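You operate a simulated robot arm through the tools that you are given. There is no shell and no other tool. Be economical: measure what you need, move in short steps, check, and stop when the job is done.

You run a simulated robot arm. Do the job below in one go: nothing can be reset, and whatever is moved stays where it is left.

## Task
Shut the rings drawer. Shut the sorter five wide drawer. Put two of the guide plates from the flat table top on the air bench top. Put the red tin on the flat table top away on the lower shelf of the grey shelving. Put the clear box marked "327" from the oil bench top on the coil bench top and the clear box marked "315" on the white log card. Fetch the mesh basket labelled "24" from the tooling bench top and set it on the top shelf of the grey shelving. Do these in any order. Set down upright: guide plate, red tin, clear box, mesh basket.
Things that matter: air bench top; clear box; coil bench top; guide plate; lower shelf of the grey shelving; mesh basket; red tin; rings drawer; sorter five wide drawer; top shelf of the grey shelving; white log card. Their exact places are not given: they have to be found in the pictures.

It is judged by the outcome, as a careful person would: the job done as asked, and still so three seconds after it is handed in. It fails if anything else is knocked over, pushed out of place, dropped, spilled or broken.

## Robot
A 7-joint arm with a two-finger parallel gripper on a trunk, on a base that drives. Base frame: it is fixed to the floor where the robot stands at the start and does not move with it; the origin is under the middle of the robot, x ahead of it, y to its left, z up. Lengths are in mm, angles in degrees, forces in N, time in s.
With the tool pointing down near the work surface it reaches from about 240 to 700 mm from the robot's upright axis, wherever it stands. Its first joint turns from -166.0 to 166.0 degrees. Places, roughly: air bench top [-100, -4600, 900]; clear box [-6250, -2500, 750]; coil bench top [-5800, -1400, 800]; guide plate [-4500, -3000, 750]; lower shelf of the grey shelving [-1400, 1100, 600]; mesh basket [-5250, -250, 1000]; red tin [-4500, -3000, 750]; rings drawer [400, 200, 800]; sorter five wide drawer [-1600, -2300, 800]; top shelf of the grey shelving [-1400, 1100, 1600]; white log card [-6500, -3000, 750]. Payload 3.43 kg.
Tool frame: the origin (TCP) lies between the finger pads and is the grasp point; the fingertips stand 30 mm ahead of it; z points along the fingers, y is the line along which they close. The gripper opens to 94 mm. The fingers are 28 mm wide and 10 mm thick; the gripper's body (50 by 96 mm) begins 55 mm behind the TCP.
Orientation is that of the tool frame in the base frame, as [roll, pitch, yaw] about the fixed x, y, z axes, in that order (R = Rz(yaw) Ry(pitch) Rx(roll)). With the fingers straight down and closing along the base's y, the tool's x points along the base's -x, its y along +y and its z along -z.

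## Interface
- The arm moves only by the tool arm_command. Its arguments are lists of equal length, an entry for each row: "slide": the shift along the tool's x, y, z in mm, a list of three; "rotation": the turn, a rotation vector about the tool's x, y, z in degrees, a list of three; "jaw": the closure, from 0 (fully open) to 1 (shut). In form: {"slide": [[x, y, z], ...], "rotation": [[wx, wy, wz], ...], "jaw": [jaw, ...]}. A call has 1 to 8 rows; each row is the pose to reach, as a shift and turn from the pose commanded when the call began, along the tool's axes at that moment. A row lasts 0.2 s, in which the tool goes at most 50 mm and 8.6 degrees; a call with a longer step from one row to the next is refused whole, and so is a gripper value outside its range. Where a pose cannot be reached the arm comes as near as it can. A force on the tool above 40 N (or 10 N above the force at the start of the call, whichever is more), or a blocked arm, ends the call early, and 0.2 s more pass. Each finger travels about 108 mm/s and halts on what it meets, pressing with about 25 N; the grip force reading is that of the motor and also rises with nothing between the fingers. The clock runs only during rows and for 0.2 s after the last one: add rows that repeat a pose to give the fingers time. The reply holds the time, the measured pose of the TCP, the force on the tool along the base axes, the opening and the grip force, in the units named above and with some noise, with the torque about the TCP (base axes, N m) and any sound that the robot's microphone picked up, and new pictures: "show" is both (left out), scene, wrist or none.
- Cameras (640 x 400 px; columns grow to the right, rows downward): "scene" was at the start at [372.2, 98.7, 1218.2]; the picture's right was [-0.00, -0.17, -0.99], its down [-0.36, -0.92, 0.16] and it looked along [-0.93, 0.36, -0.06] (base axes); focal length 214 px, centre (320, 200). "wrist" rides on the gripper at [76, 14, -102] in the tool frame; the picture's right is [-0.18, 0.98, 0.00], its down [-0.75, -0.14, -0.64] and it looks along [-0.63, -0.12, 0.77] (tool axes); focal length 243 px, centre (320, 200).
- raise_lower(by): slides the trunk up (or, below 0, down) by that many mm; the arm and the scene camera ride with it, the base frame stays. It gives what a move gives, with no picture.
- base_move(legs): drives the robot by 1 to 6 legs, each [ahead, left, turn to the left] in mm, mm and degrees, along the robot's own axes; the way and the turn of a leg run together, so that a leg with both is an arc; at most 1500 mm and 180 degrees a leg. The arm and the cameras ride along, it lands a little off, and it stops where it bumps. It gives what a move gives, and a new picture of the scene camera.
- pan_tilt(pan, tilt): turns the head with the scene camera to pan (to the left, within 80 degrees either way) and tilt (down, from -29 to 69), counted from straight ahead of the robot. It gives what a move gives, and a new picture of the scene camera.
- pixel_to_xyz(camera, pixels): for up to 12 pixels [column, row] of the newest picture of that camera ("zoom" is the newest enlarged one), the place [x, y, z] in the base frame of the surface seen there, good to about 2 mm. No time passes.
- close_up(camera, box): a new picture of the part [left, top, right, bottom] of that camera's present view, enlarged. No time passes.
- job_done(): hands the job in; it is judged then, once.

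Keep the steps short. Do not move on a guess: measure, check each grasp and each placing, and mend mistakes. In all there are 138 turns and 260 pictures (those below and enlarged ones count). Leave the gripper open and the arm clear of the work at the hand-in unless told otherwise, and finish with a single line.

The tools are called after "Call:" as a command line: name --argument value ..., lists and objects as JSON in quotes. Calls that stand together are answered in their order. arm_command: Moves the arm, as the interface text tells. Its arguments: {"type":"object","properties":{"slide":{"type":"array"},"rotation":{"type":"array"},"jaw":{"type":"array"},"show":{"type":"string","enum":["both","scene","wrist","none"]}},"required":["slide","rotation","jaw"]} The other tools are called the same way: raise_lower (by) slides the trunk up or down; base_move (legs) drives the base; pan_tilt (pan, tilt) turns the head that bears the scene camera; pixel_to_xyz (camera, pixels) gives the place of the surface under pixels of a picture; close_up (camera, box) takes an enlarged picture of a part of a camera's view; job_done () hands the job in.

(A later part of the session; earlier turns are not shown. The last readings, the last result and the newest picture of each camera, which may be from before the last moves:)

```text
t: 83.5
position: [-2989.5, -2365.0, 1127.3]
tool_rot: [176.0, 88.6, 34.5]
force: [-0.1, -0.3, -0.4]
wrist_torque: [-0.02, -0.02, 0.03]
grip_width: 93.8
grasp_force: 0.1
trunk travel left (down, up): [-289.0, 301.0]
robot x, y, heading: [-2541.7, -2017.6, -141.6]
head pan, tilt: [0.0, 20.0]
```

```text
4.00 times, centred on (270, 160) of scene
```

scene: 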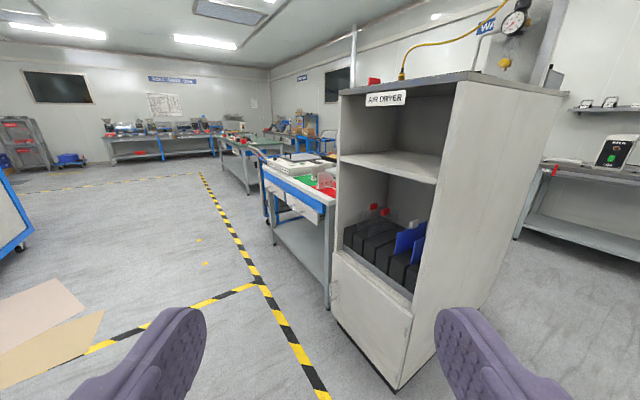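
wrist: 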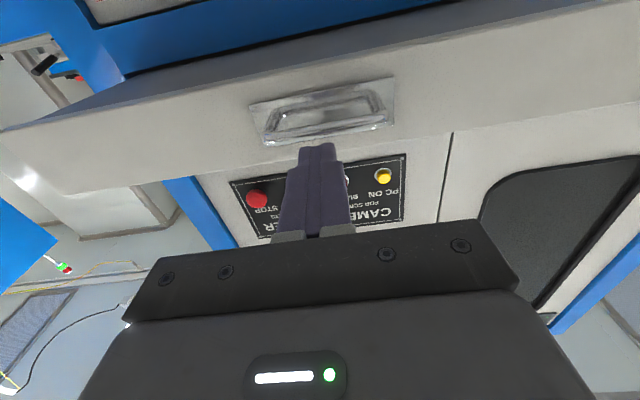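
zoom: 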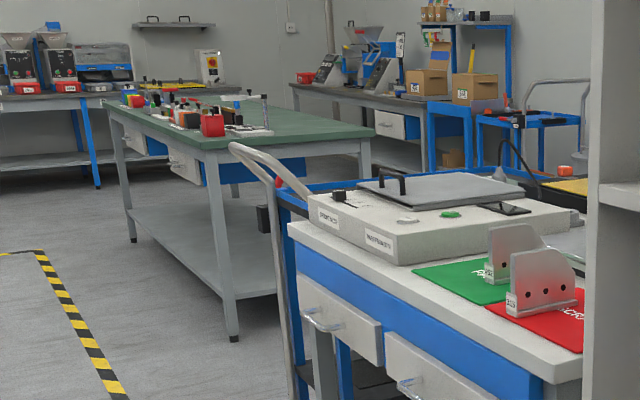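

The flat table lies just past the dryer, with the guide plates on green and red mats. I drive along its front and turn to face it.

Call:
base_move --legs '[[0, 0, 33.6], [1500, 0, 0], [0, 0, -90]]'

Call:
pan_tilt --pan 0 --tilt 25

```text
t: 96.4
position: [-3576.0, -3276.3, 1127.3]
tool_rot: [176.0, 88.5, -21.9]
force: [0.2, -0.6, -0.4]
wrist_torque: [0.0, 0.01, 0.03]
grip_width: 94.1
grasp_force: 0.1
trunk travel left (down, up): [-289.0, 301.0]
robot x, y, heading: [-3039.6, -3459.1, 162.3]
head pan, tilt: [0.0, 20.0]
```

scene: 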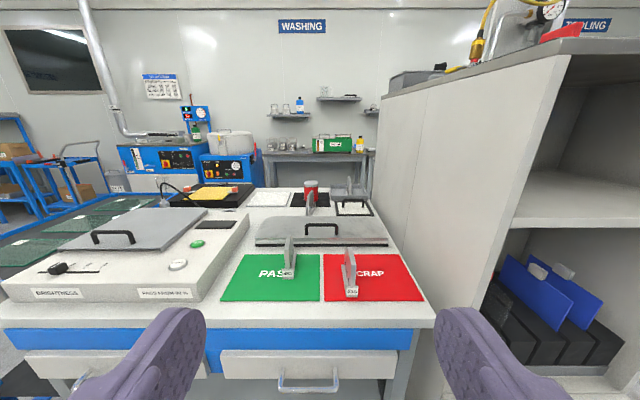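

```text
t: 97.0
position: [-3573.6, -3275.1, 1127.6]
tool_rot: [175.9, 88.5, -22.0]
force: [0.4, 0.2, -0.3]
wrist_torque: [0.0, 0.0, 0.0]
grip_width: 93.8
grasp_force: 0.0
trunk travel left (down, up): [-289.0, 301.0]
robot x, y, heading: [-3034.1, -3460.9, 161.9]
head pan, tilt: [0.0, 25.0]
```

scene: 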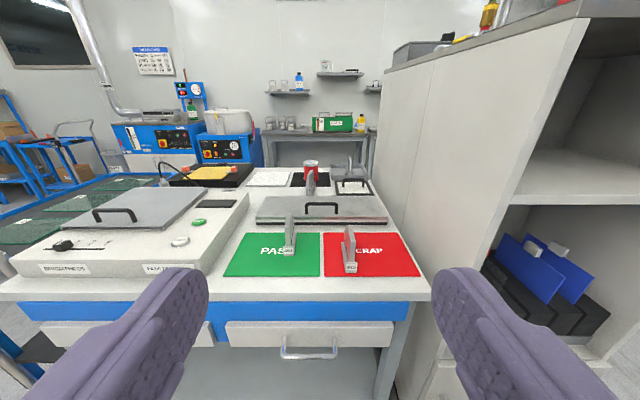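

I see two plates on the PASS and SCRAP mats, more at the back, and the red tin behind them. I zoom in.

Call:
close_up --camera "scene" --box '[220, 150, 440, 290]'

Call:
pixel_to_xyz --camera "scene" --pixels '[[290, 215], [290, 247], [350, 235], [350, 268], [311, 178], [311, 192], [346, 180], [312, 165], [430, 295], [250, 295], [330, 205], [230, 215]]'

```text
2.86 times, centred on (330, 220) of scene
```

zoom: 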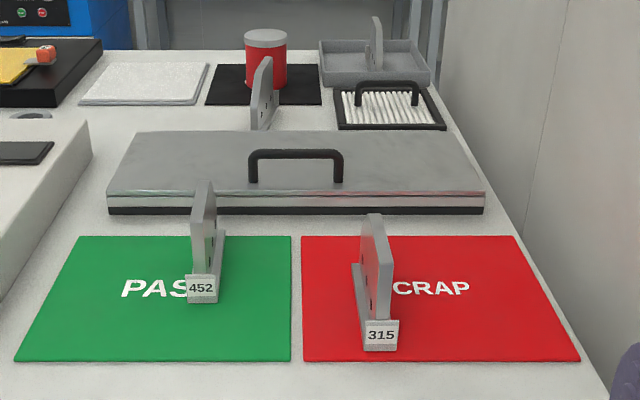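

```text
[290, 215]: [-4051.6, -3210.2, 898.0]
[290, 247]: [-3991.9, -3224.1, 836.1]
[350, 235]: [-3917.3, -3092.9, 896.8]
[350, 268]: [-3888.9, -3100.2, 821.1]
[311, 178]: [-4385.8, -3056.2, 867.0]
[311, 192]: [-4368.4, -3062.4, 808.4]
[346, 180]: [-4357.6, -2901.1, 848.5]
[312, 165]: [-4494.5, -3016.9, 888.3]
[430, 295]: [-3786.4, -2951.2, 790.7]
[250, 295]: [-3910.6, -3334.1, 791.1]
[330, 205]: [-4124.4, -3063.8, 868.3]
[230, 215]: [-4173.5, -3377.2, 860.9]
```

Four guide plates stand there, and I'll take the front two (452 and 315). First I turn the hand to point down, still in front of the table.

Call:
arm_command --slide '[[0, 0, -10], [0, 0, -20], [0, 0, -30], [0, 0, -40], [0, 0, -50], [0, 0, -60], [0, 0, -70], [0, 0, -80]]' --rotation '[[0, 8.5, 0], [0, 17, 0], [0, 25.5, 0], [0, 34, 0], [0, 42.5, 0], [0, 51, 0], [0, 59.5, 0], [0, 68, 0]]' --jaw '[0, 0, 0, 0, 0, 0, 0, 0]' --show "none"

Call:
arm_command --slide '[[0, 0, 0], [0, 0, 0], [0, 0, 0]]' --rotation '[[0, 8, 0], [0, 16, 0], [0, 23.4, 0]]' --jaw '[0, 0, 0]' --show "none"

Call:
base_move --legs '[[460, 0, 0]]'

Call:
pan_tilt --pan 0 --tilt 0

```text
t: 98.8
position: [-3499.2, -3300.6, 1127.9]
tool_rot: [179.9, 20.4, -18.0]
force: [-0.3, 0.6, -0.1]
wrist_torque: [-0.05, 0.02, 0.0]
grip_width: 94.0
grasp_force: 0.0
trunk travel left (down, up): [-289.0, 301.0]
robot x, y, heading: [-3037.5, -3454.8, 162.1]
head pan, tilt: [0.0, 25.0]
```

```text
t: 99.6
position: [-3499.5, -3301.2, 1129.4]
tool_rot: [180.0, -3.0, -17.9]
force: [-0.3, -0.6, -0.4]
wrist_torque: [-0.02, 0.02, 0.0]
grip_width: 93.7
grasp_force: 0.1
trunk travel left (down, up): [-289.0, 301.0]
robot x, y, heading: [-3041.6, -3454.3, 162.0]
head pan, tilt: [0.0, 25.0]
```

```text
t: 102.4
position: [-3941.0, -3152.5, 1129.5]
tool_rot: [179.8, -2.9, -18.4]
force: [0.2, -0.2, 0.1]
wrist_torque: [-0.02, -0.01, 0.03]
grip_width: 93.9
grasp_force: 0.1
trunk travel left (down, up): [-289.0, 301.0]
robot x, y, heading: [-3481.4, -3312.9, 161.5]
head pan, tilt: [0.0, 25.0]
```

scene: 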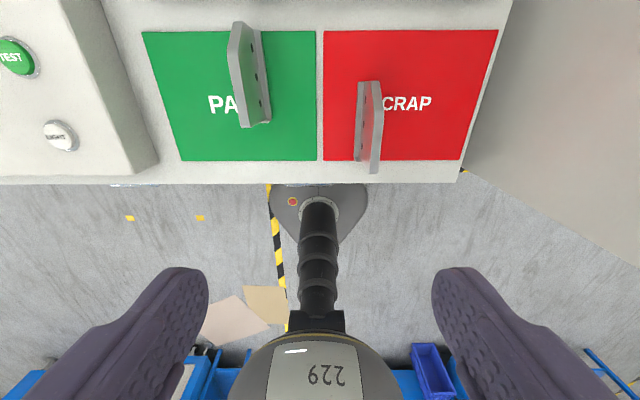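

```text
t: 103.3
position: [-3941.1, -3152.5, 1129.6]
tool_rot: [179.9, -2.9, -18.3]
force: [-0.2, 0.2, 1.1]
wrist_torque: [0.02, -0.03, -0.02]
grip_width: 94.3
grasp_force: 0.1
trunk travel left (down, up): [-289.0, 301.0]
robot x, y, heading: [-3480.3, -3313.0, 161.4]
head pan, tilt: [0.0, 0.0]
```

scene: 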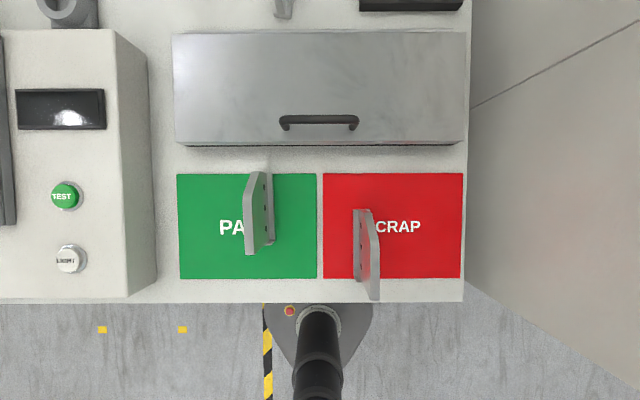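

Measure both plates: tops, bases and table surface.

Call:
close_up --camera "scene" --box '[220, 150, 420, 310]'

Call:
pixel_to_xyz --camera "scene" --pixels '[[249, 178], [249, 250], [262, 210], [268, 240], [270, 180], [377, 230], [375, 295], [366, 250], [358, 215], [356, 270], [200, 260], [420, 260]]'

```text
2.50 times, centred on (320, 230) of scene
```

zoom: 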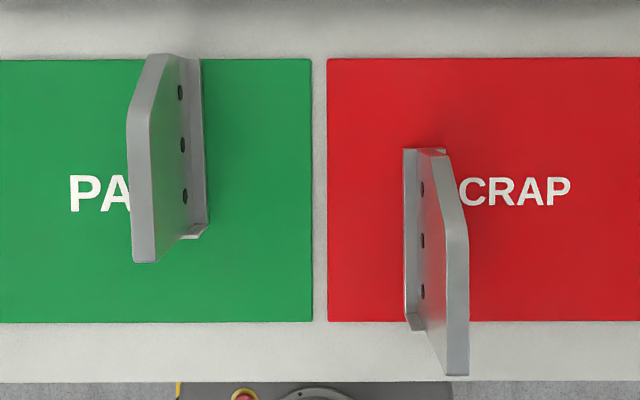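

```text
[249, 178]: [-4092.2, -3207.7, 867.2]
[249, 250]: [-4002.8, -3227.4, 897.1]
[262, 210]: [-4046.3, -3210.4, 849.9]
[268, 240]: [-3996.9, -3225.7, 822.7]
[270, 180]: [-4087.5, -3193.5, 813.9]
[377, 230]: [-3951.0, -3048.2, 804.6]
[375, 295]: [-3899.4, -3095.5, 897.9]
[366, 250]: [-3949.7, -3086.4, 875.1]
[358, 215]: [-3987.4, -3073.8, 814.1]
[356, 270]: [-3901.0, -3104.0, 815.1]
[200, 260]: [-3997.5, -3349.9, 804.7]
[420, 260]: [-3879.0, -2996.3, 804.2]
```

Get the top rims more exactly from the zoom.

Call:
pixel_to_xyz --camera "zoom" --pixels '[[145, 245], [142, 180], [138, 120], [152, 75], [197, 150], [205, 215], [458, 360], [457, 300], [456, 240], [445, 190], [410, 200], [413, 310]]'

```text
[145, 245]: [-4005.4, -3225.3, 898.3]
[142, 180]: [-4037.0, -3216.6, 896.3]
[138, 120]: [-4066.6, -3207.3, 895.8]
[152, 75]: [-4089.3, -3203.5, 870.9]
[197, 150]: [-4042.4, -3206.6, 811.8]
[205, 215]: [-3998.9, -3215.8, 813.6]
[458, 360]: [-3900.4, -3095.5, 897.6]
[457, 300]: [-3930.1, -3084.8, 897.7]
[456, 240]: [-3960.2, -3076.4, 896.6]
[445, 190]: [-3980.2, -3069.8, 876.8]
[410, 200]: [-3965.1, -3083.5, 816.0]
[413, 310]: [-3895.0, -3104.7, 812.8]
```

I level the tool and move over plate 315.

Call:
arm_command --slide '[[-12, -35, 0], [-24, -66, 0], [-24, -66, 50]]' --rotation '[[0, -1.5, 0], [0, -2.9, 0], [0, -2.9, 0]]' --jaw '[0, 0, 0]' --show "scene"

```text
t: 104.1
position: [-3942.2, -3082.7, 1077.2]
tool_rot: [179.8, 0.0, -18.3]
force: [-0.5, 0.6, -0.5]
wrist_torque: [0.04, -0.04, -0.01]
grip_width: 94.2
grasp_force: 0.0
trunk travel left (down, up): [-289.0, 301.0]
robot x, y, heading: [-3482.1, -3311.4, 161.8]
head pan, tilt: [0.0, 0.0]
```

scene: 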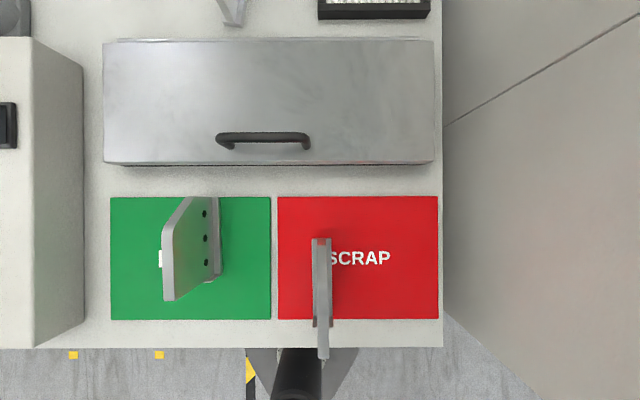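

The plate is centred between the fingers. I lower 202 mm to z≈875 and close.

Call:
arm_command --slide '[[0, 0, 45], [0, 0, 90], [0, 0, 135], [0, 0, 175], [0, 0, 202], [0, 0, 202], [0, 0, 202], [0, 0, 202]]' --rotation '[[0, 0, 0], [0, 0, 0], [0, 0, 0], [0, 0, 0], [0, 0, 0], [0, 0, 0], [0, 0, 0], [0, 0, 0]]' --jaw '[0, 0, 0, 0, 0, 0.5, 1, 1]'

```text
t: 105.9
position: [-3942.3, -3081.0, 875.4]
tool_rot: [179.9, 0.1, -18.3]
force: [0.8, 0.3, 0.4]
wrist_torque: [0.05, 0.04, -0.03]
grip_width: 16.5
grasp_force: 24.9
trunk travel left (down, up): [-289.0, 301.0]
robot x, y, heading: [-3482.6, -3311.2, 161.7]
head pan, tilt: [0.0, 0.0]
```

scene: 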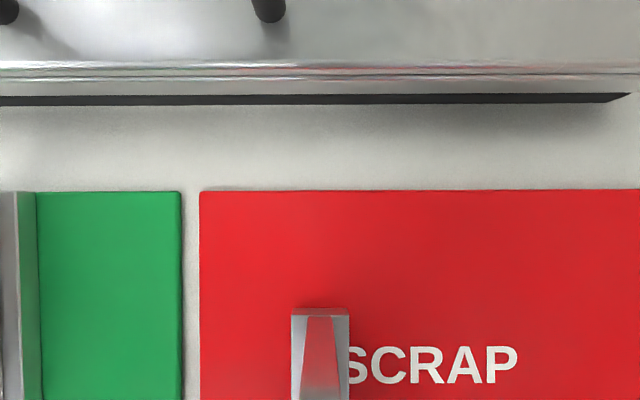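
wrist: 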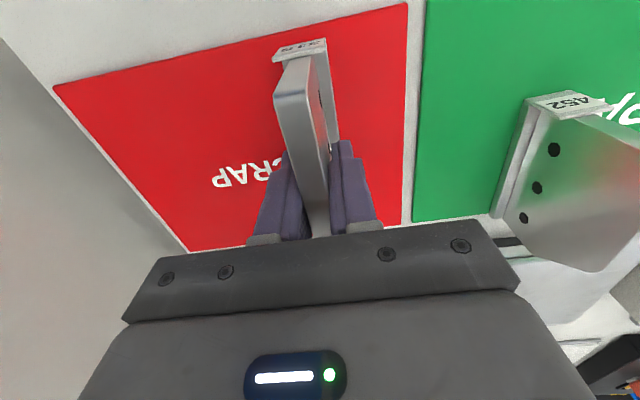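

Gripped at 16.5 mm. I lift it and check it is held.

Call:
arm_command --slide '[[0, 0, -30], [0, 0, -70], [0, 0, -115], [0, 0, -160], [0, 0, -205]]' --rotation '[[0, 0, 0], [0, 0, 0], [0, 0, 0], [0, 0, 0], [0, 0, 0]]' --jaw '[1, 1, 1, 1, 1]'

```text
t: 107.1
position: [-3939.3, -3082.2, 1079.3]
tool_rot: [179.9, -0.1, -18.2]
force: [0.1, 0.1, -4.4]
wrist_torque: [0.03, 0.04, 0.03]
grip_width: 16.3
grasp_force: 24.4
trunk travel left (down, up): [-289.0, 301.0]
robot x, y, heading: [-3481.2, -3314.3, 161.8]
head pan, tilt: [0.0, 0.0]
```

scene: 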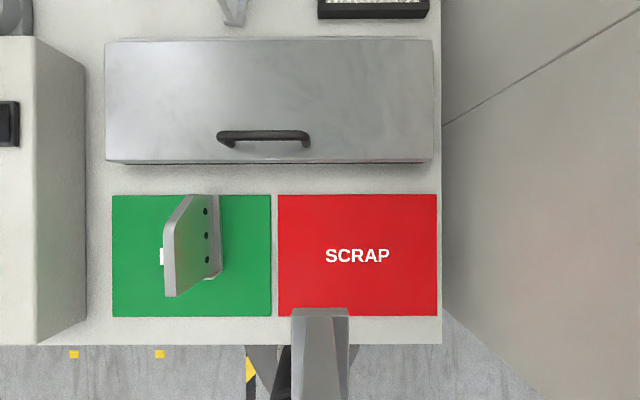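
wrist: 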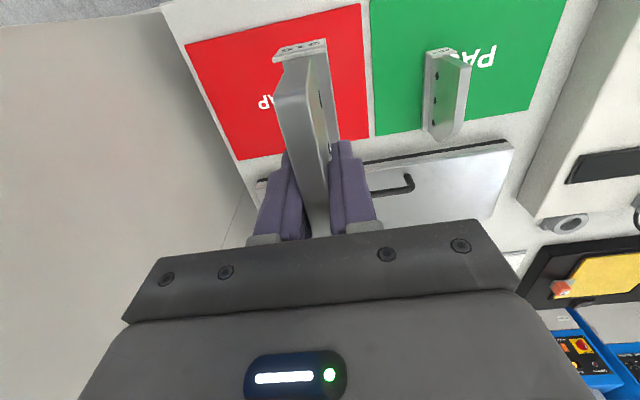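

Held firmly. I back away from the table, turn to face along the aisle, and look left toward the air bench.

Call:
base_move --legs '[[-900, 0, 0], [0, 0, 90], [-330, 0, 0]]'

Call:
pan_tilt --pan 79 --tilt 0

```text
t: 117.5
position: [-2745.4, -3748.8, 1079.6]
tool_rot: [179.9, 0.0, 72.0]
force: [0.1, -0.1, -3.4]
wrist_torque: [0.01, 0.02, 0.01]
grip_width: 16.2
grasp_force: 24.8
trunk travel left (down, up): [-289.0, 301.0]
robot x, y, heading: [-2512.3, -3289.7, -107.8]
head pan, tilt: [0.0, 0.0]
```

scene: 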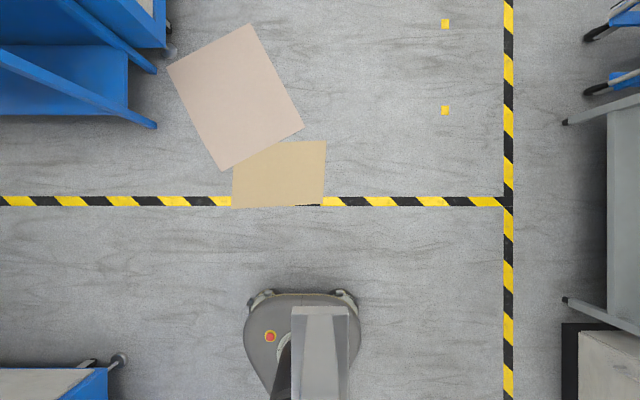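

```text
t: 119.0
position: [-2745.3, -3748.4, 1079.2]
tool_rot: [179.9, 0.1, 72.0]
force: [-0.1, 0.7, -4.1]
wrist_torque: [0.02, 0.01, -0.02]
grip_width: 16.2
grasp_force: 25.0
trunk travel left (down, up): [-289.0, 301.0]
robot x, y, heading: [-2519.4, -3292.3, -107.8]
head pan, tilt: [79.0, 0.0]
```

scene: 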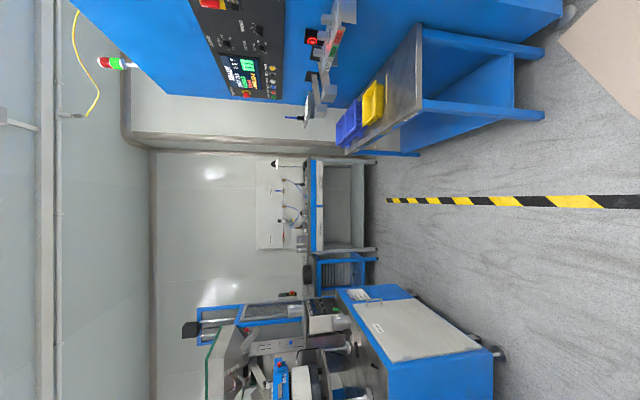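

The picture is rolled, with down to the right. The air bench is at about (315, 205). I zoom and measure.

Call:
close_up --camera "scene" --box '[240, 140, 400, 270]'

Call:
pixel_to_xyz --camera "scene" --pixels '[[314, 165], [314, 205], [314, 245], [309, 180], [309, 215], [309, 240], [374, 160], [374, 247], [320, 270], [420, 100], [440, 300], [495, 350]]'

```text
3.08 times, centred on (320, 205) of scene
```

zoom: 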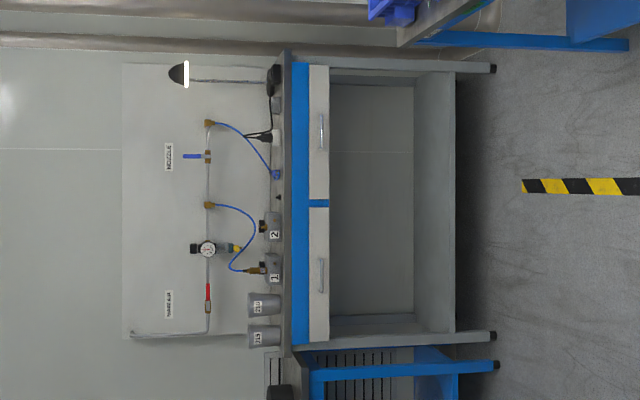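

```text
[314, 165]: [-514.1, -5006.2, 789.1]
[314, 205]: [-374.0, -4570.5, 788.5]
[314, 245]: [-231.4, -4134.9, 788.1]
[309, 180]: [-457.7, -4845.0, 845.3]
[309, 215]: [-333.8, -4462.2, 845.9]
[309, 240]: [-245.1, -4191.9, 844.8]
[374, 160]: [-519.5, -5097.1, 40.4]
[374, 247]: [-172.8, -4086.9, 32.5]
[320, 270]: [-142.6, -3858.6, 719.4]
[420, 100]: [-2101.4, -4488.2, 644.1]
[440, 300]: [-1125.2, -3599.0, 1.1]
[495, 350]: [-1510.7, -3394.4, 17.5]
```

The bench front is at the wall between the two sorters. I drive through the gap, clear of the cardboard and sorter casters, and stop in front of the bench.

Call:
base_move --legs '[[150, 0, 0], [0, 0, 90], [1400, 0, 0], [0, -330, 0], [450, 0, 0]]'

Call:
pan_tilt --pan 0 --tilt -29

```text
t: 135.0
position: [-436.4, -4573.9, 1079.2]
tool_rot: [179.9, 0.0, 161.0]
force: [0.9, 0.2, -3.5]
wrist_torque: [0.02, -0.01, -0.01]
grip_width: 16.5
grasp_force: 24.9
trunk travel left (down, up): [-289.0, 301.0]
robot x, y, heading: [-893.1, -4335.2, -18.9]
head pan, tilt: [79.0, 0.0]
```

scene: 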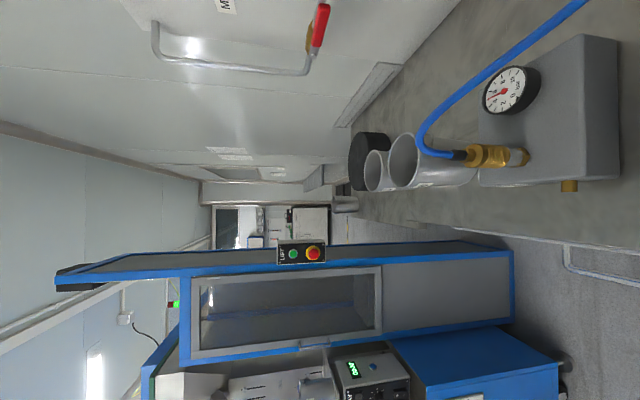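

```text
t: 136.6
position: [-436.5, -4574.0, 1079.1]
tool_rot: [179.9, 0.0, 161.1]
force: [0.2, 0.3, -2.9]
wrist_torque: [0.01, 0.0, 0.0]
grip_width: 16.1
grasp_force: 25.1
trunk travel left (down, up): [-289.0, 301.0]
robot x, y, heading: [-888.4, -4337.4, -18.9]
head pan, tilt: [0.0, -28.6]
```

scene: 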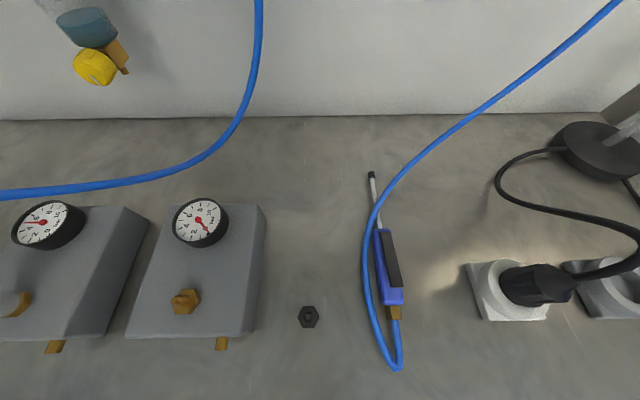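

I see the objects on the air bench. I look straight down for the front strip.

Call:
pan_tilt --pan 0 --tilt 0

Call:
pixel_to_xyz --camera "scene" --pixels '[[320, 10], [30, 200], [320, 200], [600, 200]]'

```text
t: 137.5
position: [-437.5, -4573.7, 1079.3]
tool_rot: [179.8, 0.0, 160.9]
force: [-0.3, -0.1, -3.3]
wrist_torque: [-0.02, 0.0, 0.01]
grip_width: 16.1
grasp_force: 24.6
trunk travel left (down, up): [-289.0, 301.0]
robot x, y, heading: [-892.1, -4338.7, -18.9]
head pan, tilt: [0.0, 0.0]
```

scene: 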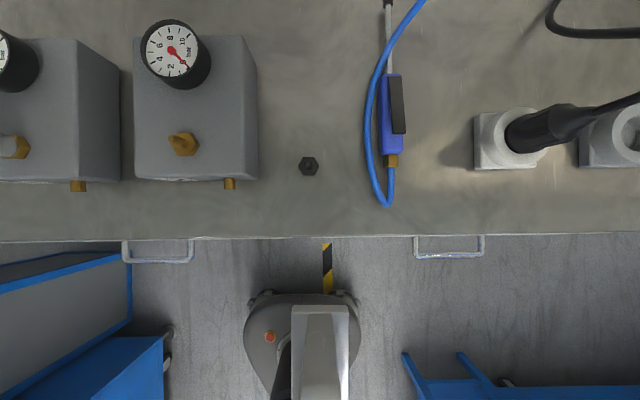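

```text
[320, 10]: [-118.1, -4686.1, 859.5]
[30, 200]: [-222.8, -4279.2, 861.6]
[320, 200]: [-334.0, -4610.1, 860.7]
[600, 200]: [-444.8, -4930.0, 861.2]
```

Bench top is z≈861. The free space lies between the gauge box and the hose, behind the small nut. I measure that spot and the hose.

Call:
pixel_to_xyz --camera "scene" --pixels '[[290, 85], [335, 85], [258, 100], [240, 45], [308, 160], [368, 100], [370, 170], [388, 50], [410, 15], [290, 30], [335, 30], [180, 50]]'

```text
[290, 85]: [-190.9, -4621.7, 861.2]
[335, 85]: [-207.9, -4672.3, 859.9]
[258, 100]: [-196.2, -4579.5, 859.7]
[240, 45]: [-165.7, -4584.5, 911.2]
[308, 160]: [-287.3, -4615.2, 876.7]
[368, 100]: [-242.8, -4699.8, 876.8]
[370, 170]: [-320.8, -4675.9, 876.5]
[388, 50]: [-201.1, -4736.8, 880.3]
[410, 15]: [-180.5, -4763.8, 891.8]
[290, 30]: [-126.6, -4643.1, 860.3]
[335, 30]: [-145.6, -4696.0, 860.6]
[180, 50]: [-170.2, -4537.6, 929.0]
```

I need 140 mm more reach, so I drive ahead a little.

Call:
base_move --legs '[[140, 0, 0]]'

```text
t: 138.8
position: [-302.7, -4620.4, 1079.2]
tool_rot: [179.9, -0.1, 161.0]
force: [0.0, -0.4, -4.1]
wrist_torque: [0.01, 0.01, 0.04]
grip_width: 16.0
grasp_force: 24.9
trunk travel left (down, up): [-289.0, 301.0]
robot x, y, heading: [-759.8, -4383.5, -19.0]
head pan, tilt: [0.0, 0.0]
```

scene: 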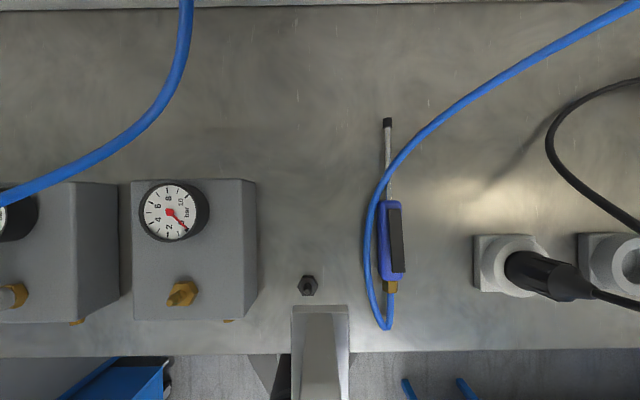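

There is clear space between the box and the hose. I move over the spot and lower to just above the top.

Call:
arm_command --slide '[[-40, 15, 0], [-80, 30, 0], [-106, 35, 0], [-106, 35, 45], [-106, 35, 90], [-106, 35, 125], [-106, 35, 140]]' --rotation '[[0, 0, 0], [0, 0, 0], [0, 0, 0], [0, 0, 0], [0, 0, 0], [0, 0, 0], [0, 0, 0]]' --jaw '[1, 1, 1, 1, 1, 1, 1]'

```text
t: 140.4
position: [-192.7, -4621.5, 939.3]
tool_rot: [179.9, 0.0, 161.1]
force: [0.9, -0.7, -4.4]
wrist_torque: [-0.03, -0.01, -0.01]
grip_width: 16.4
grasp_force: 25.1
trunk travel left (down, up): [-289.0, 301.0]
robot x, y, heading: [-760.4, -4384.2, -18.9]
head pan, tilt: [0.0, 0.0]
```

scene: 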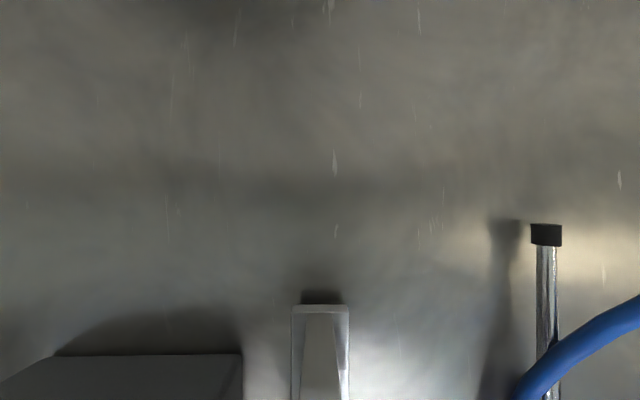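
wrist: 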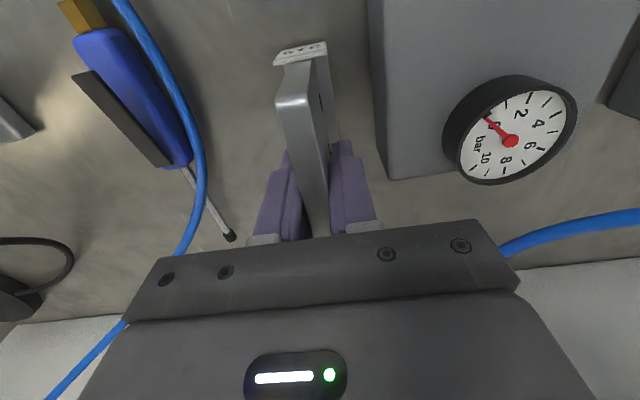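

It's 7 mm above the surface and clear of the box. I lower, open part way, and rise.

Call:
arm_command --slide '[[0, 0, 4], [0, 0, 7], [0, 0, 7], [0, 0, 7], [0, 0, 7], [0, 0, -40], [0, 0, -85], [0, 0, -130]]' --rotation '[[0, 0, 0], [0, 0, 0], [0, 0, 0], [0, 0, 0], [0, 0, 0], [0, 0, 0], [0, 0, 0], [0, 0, 0]]' --jaw '[1, 1, 0.75, 0.6, 0.6, 0.6, 0.6, 0.6]'

```text
t: 142.2
position: [-191.6, -4621.9, 1068.7]
tool_rot: [180.0, 0.0, 161.0]
force: [-0.6, 0.2, -0.9]
wrist_torque: [-0.01, 0.01, -0.01]
grip_width: 37.7
grasp_force: 0.0
trunk travel left (down, up): [-289.0, 301.0]
robot x, y, heading: [-756.5, -4382.3, -19.1]
head pan, tilt: [0.0, 0.0]
```

scene: 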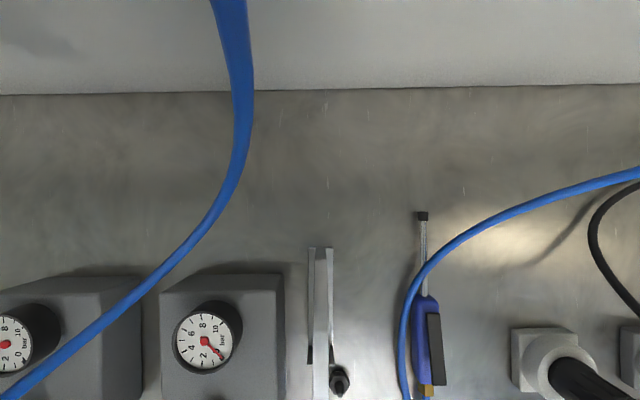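
wrist: 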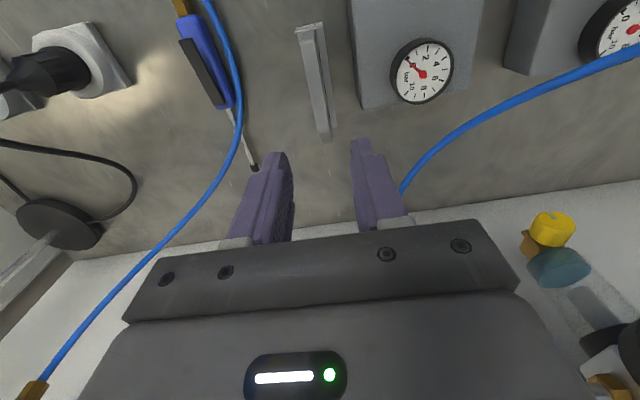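

Plate 1 stands upright and the nut is untouched. I retract and drive back to the flat table for plate 452.

Call:
arm_command --slide '[[40, 0, 0], [80, 0, 0], [120, 0, -5], [150, 0, -10]]' --rotation '[[0, 0, 0], [0, 0, 0], [0, 0, 0], [0, 0, 0]]' --jaw '[0.6, 0.6, 0.3, 0]' --show "scene"

Call:
base_move --legs '[[-590, 0, 0], [0, 330, 0], [-1500, 0, 0], [-285, -170, 0], [0, 0, 180], [540, 0, 0]]'

```text
t: 143.2
position: [-334.8, -4572.9, 1079.6]
tool_rot: [179.9, -0.1, 161.0]
force: [0.1, -0.3, -0.3]
wrist_torque: [0.0, 0.0, 0.02]
grip_width: 94.2
grasp_force: 0.0
trunk travel left (down, up): [-289.0, 301.0]
robot x, y, heading: [-756.7, -4384.6, -18.9]
head pan, tilt: [0.0, 0.0]
```

scene: 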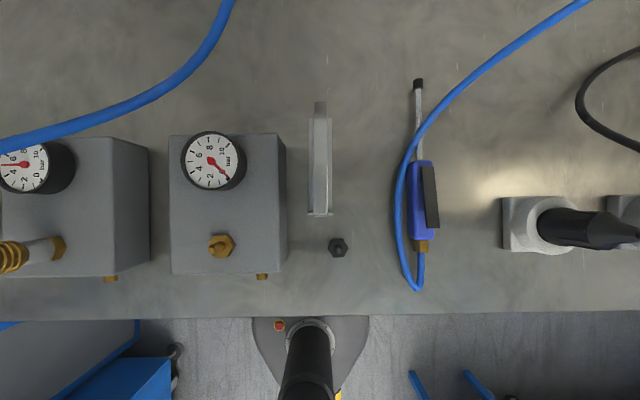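

```text
t: 167.1
position: [-3897.2, -3123.3, 1079.2]
tool_rot: [180.0, 0.0, -19.5]
force: [0.8, -0.6, 0.2]
wrist_torque: [0.03, -0.03, -0.01]
grip_width: 93.9
grasp_force: 0.1
trunk travel left (down, up): [-289.0, 301.0]
robot x, y, heading: [-3473.8, -3312.5, 160.6]
head pan, tilt: [0.0, 0.0]
```

scene: 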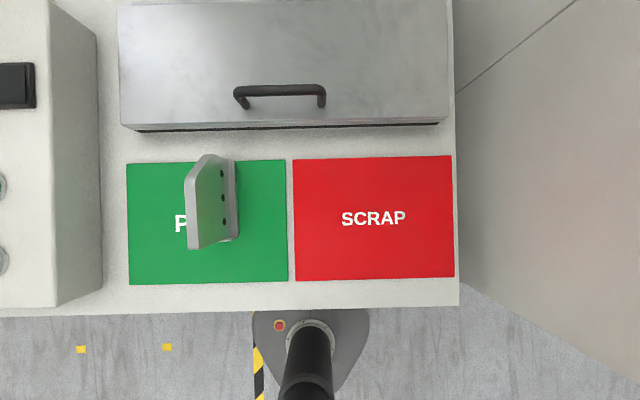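

I'm back in place. I move over plate 452 with a small turn.

Call:
arm_command --slide '[[-28, 34, 0], [-56, 68, 0], [-84, 102, 0], [-111, 135, 0], [-111, 135, 40]]' --rotation '[[0, 0, -1], [0, 0, -2], [0, 0, -2.8], [0, 0, -2.8], [0, 0, -2.8]]' --jaw '[0, 0, 0, 0, 0]' --show "scene"

```text
t: 168.3
position: [-4045.0, -3212.0, 1040.9]
tool_rot: [179.9, 0.0, -16.7]
force: [-0.4, 0.3, 0.3]
wrist_torque: [-0.02, -0.03, -0.01]
grip_width: 93.9
grasp_force: 0.1
trunk travel left (down, up): [-289.0, 301.0]
robot x, y, heading: [-3473.2, -3317.8, 160.4]
head pan, tilt: [0.0, 0.0]
```

scene: 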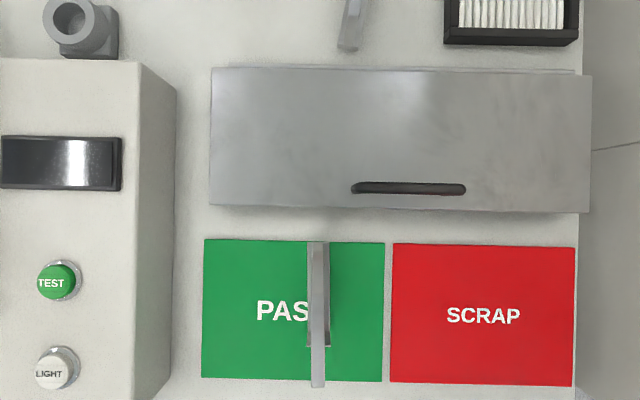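

Centred. I check the lid handle's height before descending, since the head reaches forward.

Call:
pixel_to_xyz --camera "scene" --pixels '[[405, 187], [360, 188], [318, 380], [316, 300]]'

```text
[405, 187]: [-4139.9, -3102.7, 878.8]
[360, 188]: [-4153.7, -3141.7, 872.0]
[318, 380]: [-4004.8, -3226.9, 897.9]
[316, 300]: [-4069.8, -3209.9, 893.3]
```

The handle is low (≈880), so it's safe. I lower to z≈878 and grip.

Call:
arm_command --slide '[[0, 0, 45], [0, 0, 90], [0, 0, 135], [0, 0, 163], [0, 0, 163], [0, 0, 163], [0, 0, 163], [0, 0, 163]]' --rotation '[[0, 0, 0], [0, 0, 0], [0, 0, 0], [0, 0, 0], [0, 0, 0], [0, 0, 0], [0, 0, 0], [0, 0, 0]]' --jaw '[0, 0, 0, 0, 0, 0.5, 1, 1]' --show "none"

Call:
arm_command --slide '[[0, 0, -30], [0, 0, -70], [0, 0, -115], [0, 0, -160], [0, 0, -200]]' --rotation '[[0, 0, 0], [0, 0, 0], [0, 0, 0], [0, 0, 0], [0, 0, 0]]' --jaw '[1, 1, 1, 1, 1]'

```text
t: 170.1
position: [-4046.4, -3213.5, 877.7]
tool_rot: [179.9, 0.0, -16.7]
force: [-0.6, 1.0, 0.1]
wrist_torque: [0.05, 0.1, 0.0]
grip_width: 16.3
grasp_force: 25.0
trunk travel left (down, up): [-289.0, 301.0]
robot x, y, heading: [-3472.4, -3318.1, 160.5]
head pan, tilt: [0.0, 0.0]
```

```text
t: 171.3
position: [-4047.6, -3213.5, 1078.9]
tool_rot: [179.9, 0.0, -16.7]
force: [0.3, 0.2, -3.6]
wrist_torque: [-0.01, 0.04, 0.0]
grip_width: 16.4
grasp_force: 25.1
trunk travel left (down, up): [-289.0, 301.0]
robot x, y, heading: [-3474.5, -3316.9, 160.5]
head pan, tilt: [0.0, 0.0]
```

scene: 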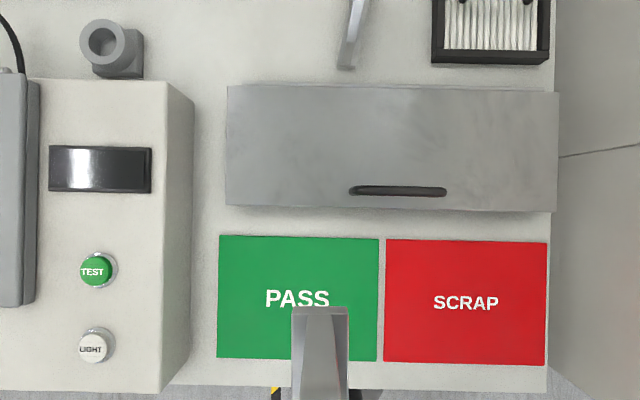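
wrist: 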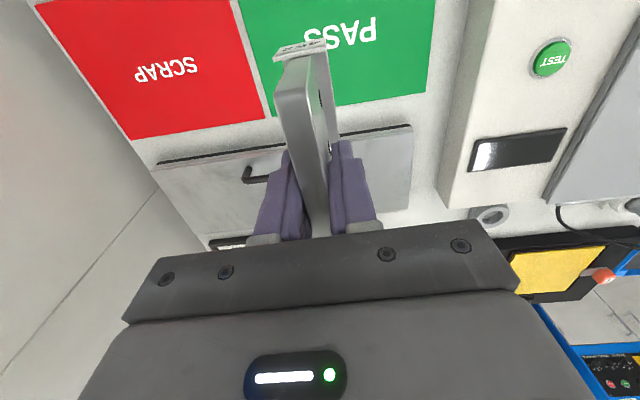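

Held. I pull the hand in and drive the same way back to the air bench.

Call:
arm_command --slide '[[30, -34, 0], [60, -68, 0], [90, -100, 0], [120, -130, 0]]' --rotation '[[0, 0, 0], [0, 0, 0], [0, 0, 0], [0, 0, 0]]' --jaw '[1, 1, 1, 1]' --show "none"

Call:
base_move --legs '[[-540, 0, 0], [0, 0, 180], [285, 165, 1.6], [1500, 0, 0], [0, -330, 0], [570, 0, 0]]'

```text
t: 172.3
position: [-3891.8, -3122.9, 1075.6]
tool_rot: [179.9, -0.1, -16.6]
force: [0.1, 0.5, -3.8]
wrist_torque: [-0.01, -0.03, 0.0]
grip_width: 16.5
grasp_force: 25.1
trunk travel left (down, up): [-289.0, 301.0]
robot x, y, heading: [-3471.2, -3315.9, 160.5]
head pan, tilt: [0.0, 0.0]
```

```text
t: 196.2
position: [-395.4, -4670.8, 1074.3]
tool_rot: [179.9, 0.0, 163.0]
force: [0.4, 0.5, -3.7]
wrist_torque: [-0.03, -0.02, 0.0]
grip_width: 16.3
grasp_force: 25.2
trunk travel left (down, up): [-289.0, 301.0]
robot x, y, heading: [-818.0, -4475.7, -19.8]
head pan, tilt: [0.0, 0.0]
```

scene: 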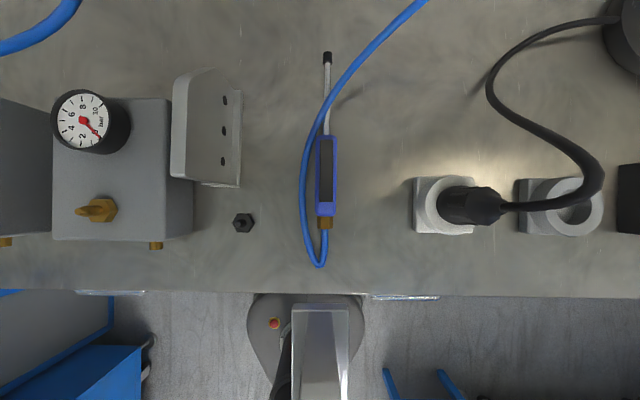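

I'm slightly right of last time but within reach. I move to 46 mm beside plate 1, staying above everything, and lower to about 6 mm above the top.

Call:
arm_command --slide '[[-45, 15, 0], [-90, 30, 0], [-135, 45, 0], [-181, 60, 0], [-181, 60, 45], [-181, 60, 90], [-181, 60, 120], [-181, 60, 133]]' --rotation '[[0, 0, 0.5], [0, 0, 1], [0, 0, 1.5], [0, 0, 1.5], [0, 0, 1.5], [0, 0, 1.5], [0, 0, 1.5], [0, 0, 1.5]]' --jaw '[1, 1, 1, 1, 1, 1, 1, 1]'

```text
t: 198.0
position: [-204.8, -4665.7, 941.5]
tool_rot: [180.0, 0.0, 161.3]
force: [0.3, -0.7, -2.4]
wrist_torque: [0.01, 0.01, 0.03]
grip_width: 16.2
grasp_force: 25.3
trunk travel left (down, up): [-289.0, 301.0]
robot x, y, heading: [-815.4, -4474.5, -19.9]
head pan, tilt: [0.0, 0.0]
```

scene: 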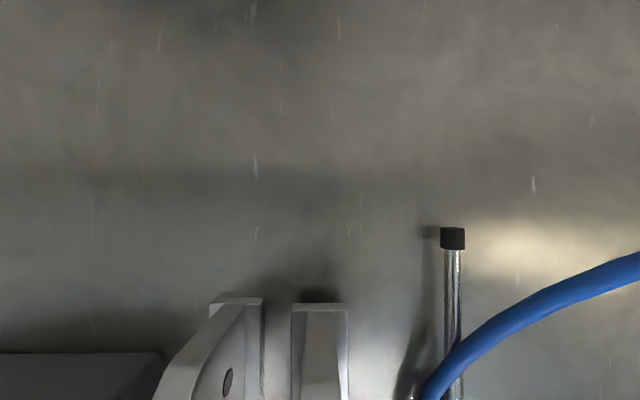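
wrist: 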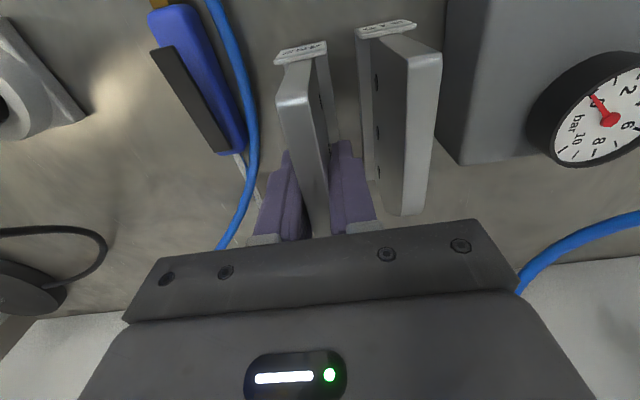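

Clear gap on both sides. I lower 6.5 mm, open only slightly (≈30 mm), and rise.

Call:
arm_command --slide '[[0, 0, 4], [0, 0, 6.5], [0, 0, 6.5], [0, 0, 6.5], [0, 0, 6.5], [0, 0, -40], [0, 0, -85], [0, 0, -130]]' --rotation '[[0, 0, 0], [0, 0, 0], [0, 0, 0], [0, 0, 0], [0, 0, 0], [0, 0, 0], [0, 0, 0], [0, 0, 0]]' --jaw '[1, 1, 0.8, 0.7, 0.7, 0.7, 0.7, 0.7]'

Call:
arm_command --slide '[[45, -15, 0], [90, -30, 0], [135, -45, 0], [181, -60, 0]]' --rotation '[[0, 0, 0], [0, 0, 0], [0, 0, 0], [0, 0, 0]]' --jaw '[0.7, 0.5, 0.2, 0]' --show "scene"

```text
t: 199.8
position: [-206.4, -4665.7, 1070.4]
tool_rot: [179.9, 0.1, 161.4]
force: [1.1, -0.4, 0.0]
wrist_torque: [0.0, -0.03, 0.01]
grip_width: 28.0
grasp_force: 0.1
trunk travel left (down, up): [-289.0, 301.0]
robot x, y, heading: [-814.7, -4476.1, -19.8]
head pan, tilt: [0.0, 0.0]
```

scene: 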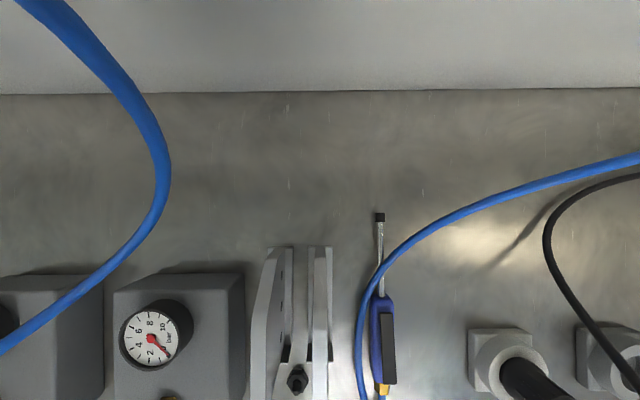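
wrist: 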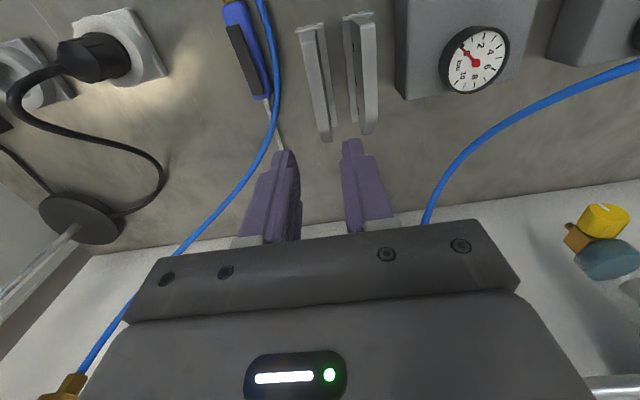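

```text
t: 200.8
position: [-397.6, -4666.0, 1071.2]
tool_rot: [179.9, 0.1, 161.4]
force: [-0.7, 0.3, -0.3]
wrist_torque: [0.02, 0.0, -0.02]
grip_width: 93.9
grasp_force: 0.0
trunk travel left (down, up): [-289.0, 301.0]
robot x, y, heading: [-813.9, -4475.5, -19.7]
head pan, tilt: [0.0, 0.0]
```

scene: 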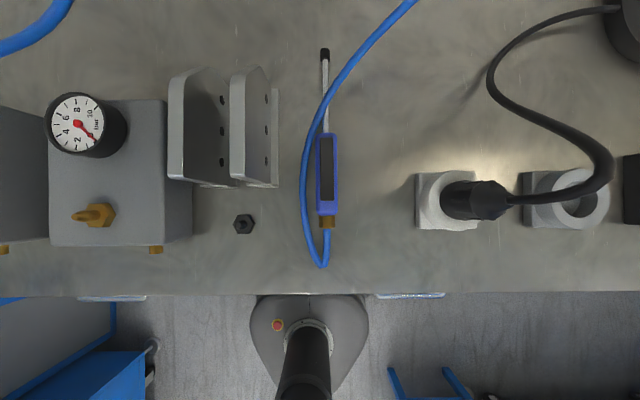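

Both plates stand on the air bench. Next is the red tin, which is reachable only from behind the table. I drive out to the open aisle past the dryer, then raise the hand to look.

Call:
base_move --legs '[[-565, 0, 1.8], [0, 450, 0], [-1500, 0, 0], [0, 1150, 0], [0, 0, 180]]'

Call:
arm_command --slide '[[0, 0, 0], [0, 0, -10], [0, 0, -20], [0, 0, -30], [0, 0, -40], [0, 0, -50], [0, 0, -60], [0, 0, -60]]' --rotation '[[0, -8.5, 0], [0, -17, 0], [0, -25.5, 0], [0, -34, 0], [0, -42.5, 0], [0, -51, 0], [0, -59.5, 0], [0, -68, 0]]' --jaw '[0, 0, 0, 0, 0, 0, 0, 0]' --show "none"

Call:
pan_tilt --pan 0 --tilt -10

```text
t: 226.2
position: [-2715.9, -2115.3, 1070.0]
tool_rot: [179.9, 0.0, -18.0]
force: [0.4, -1.0, -0.7]
wrist_torque: [0.01, -0.03, 0.0]
grip_width: 93.9
grasp_force: 0.0
trunk travel left (down, up): [-289.0, 301.0]
robot x, y, heading: [-2294.6, -2299.9, 160.4]
head pan, tilt: [0.0, 0.0]
```

scene: 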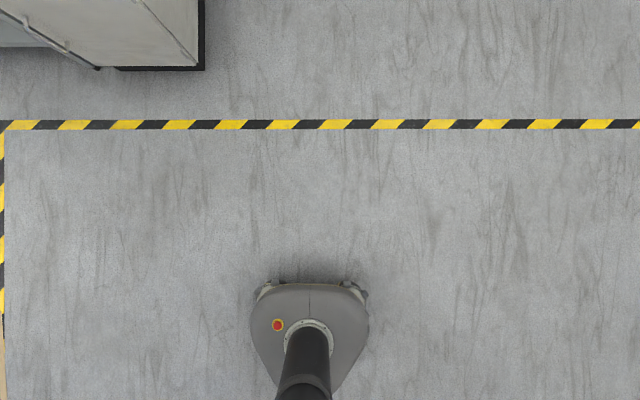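

```text
t: 228.0
position: [-2734.5, -2106.9, 1123.7]
tool_rot: [179.6, 68.1, -18.6]
force: [-0.8, 0.3, -0.4]
wrist_torque: [-0.01, 0.02, 0.0]
grip_width: 93.8
grasp_force: 0.1
out of reach, approached as far as the arm can: row 7, 8
trunk travel left (down, up): [-289.0, 301.0]
robot x, y, heading: [-2292.9, -2302.4, 160.5]
head pan, tilt: [0.0, 0.0]
```

```text
t: 228.7
position: [-2734.8, -2106.9, 1123.8]
tool_rot: [179.7, 67.9, -18.5]
force: [-1.0, 0.1, -0.4]
wrist_torque: [-0.01, -0.02, 0.01]
grip_width: 93.9
grasp_force: 0.1
trunk travel left (down, up): [-289.0, 301.0]
robot x, y, heading: [-2294.6, -2302.2, 160.7]
head pan, tilt: [0.0, -10.0]
```

scene: 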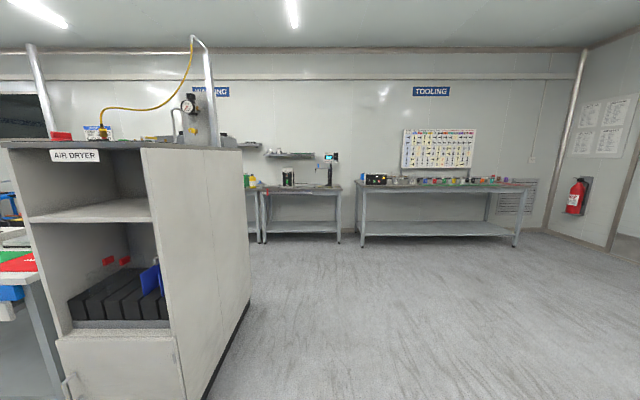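

The aisle ahead is open, with the TOOLING bench ahead to the right. I measure the bench fronts.

Call:
pixel_to_xyz --camera "scene" --pixels '[[364, 190], [525, 190], [440, 190], [265, 192], [338, 192], [290, 178], [255, 180], [376, 178], [210, 390], [240, 300], [328, 170]]'

Call:
close_up --camera "scene" --box '[230, 130, 550, 250]'

```text
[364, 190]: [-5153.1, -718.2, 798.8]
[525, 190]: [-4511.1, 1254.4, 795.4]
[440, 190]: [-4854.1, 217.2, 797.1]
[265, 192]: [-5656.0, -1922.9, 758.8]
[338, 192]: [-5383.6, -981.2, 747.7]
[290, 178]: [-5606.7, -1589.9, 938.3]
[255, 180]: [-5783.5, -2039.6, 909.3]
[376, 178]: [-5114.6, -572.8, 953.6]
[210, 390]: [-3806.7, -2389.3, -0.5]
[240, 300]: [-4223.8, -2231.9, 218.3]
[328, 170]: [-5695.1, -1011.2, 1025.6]
```

```text
2.00 times, centred on (390, 190) of scene
```

zoom: 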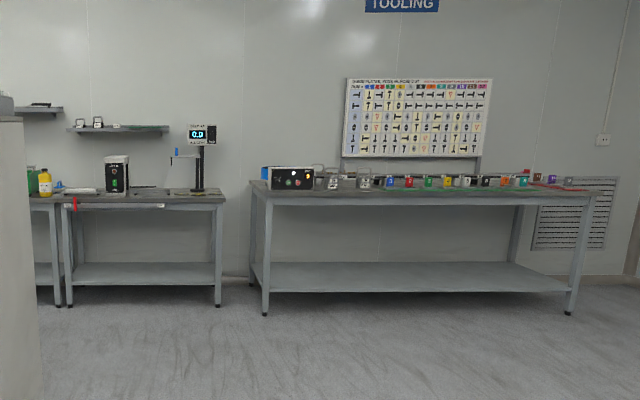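

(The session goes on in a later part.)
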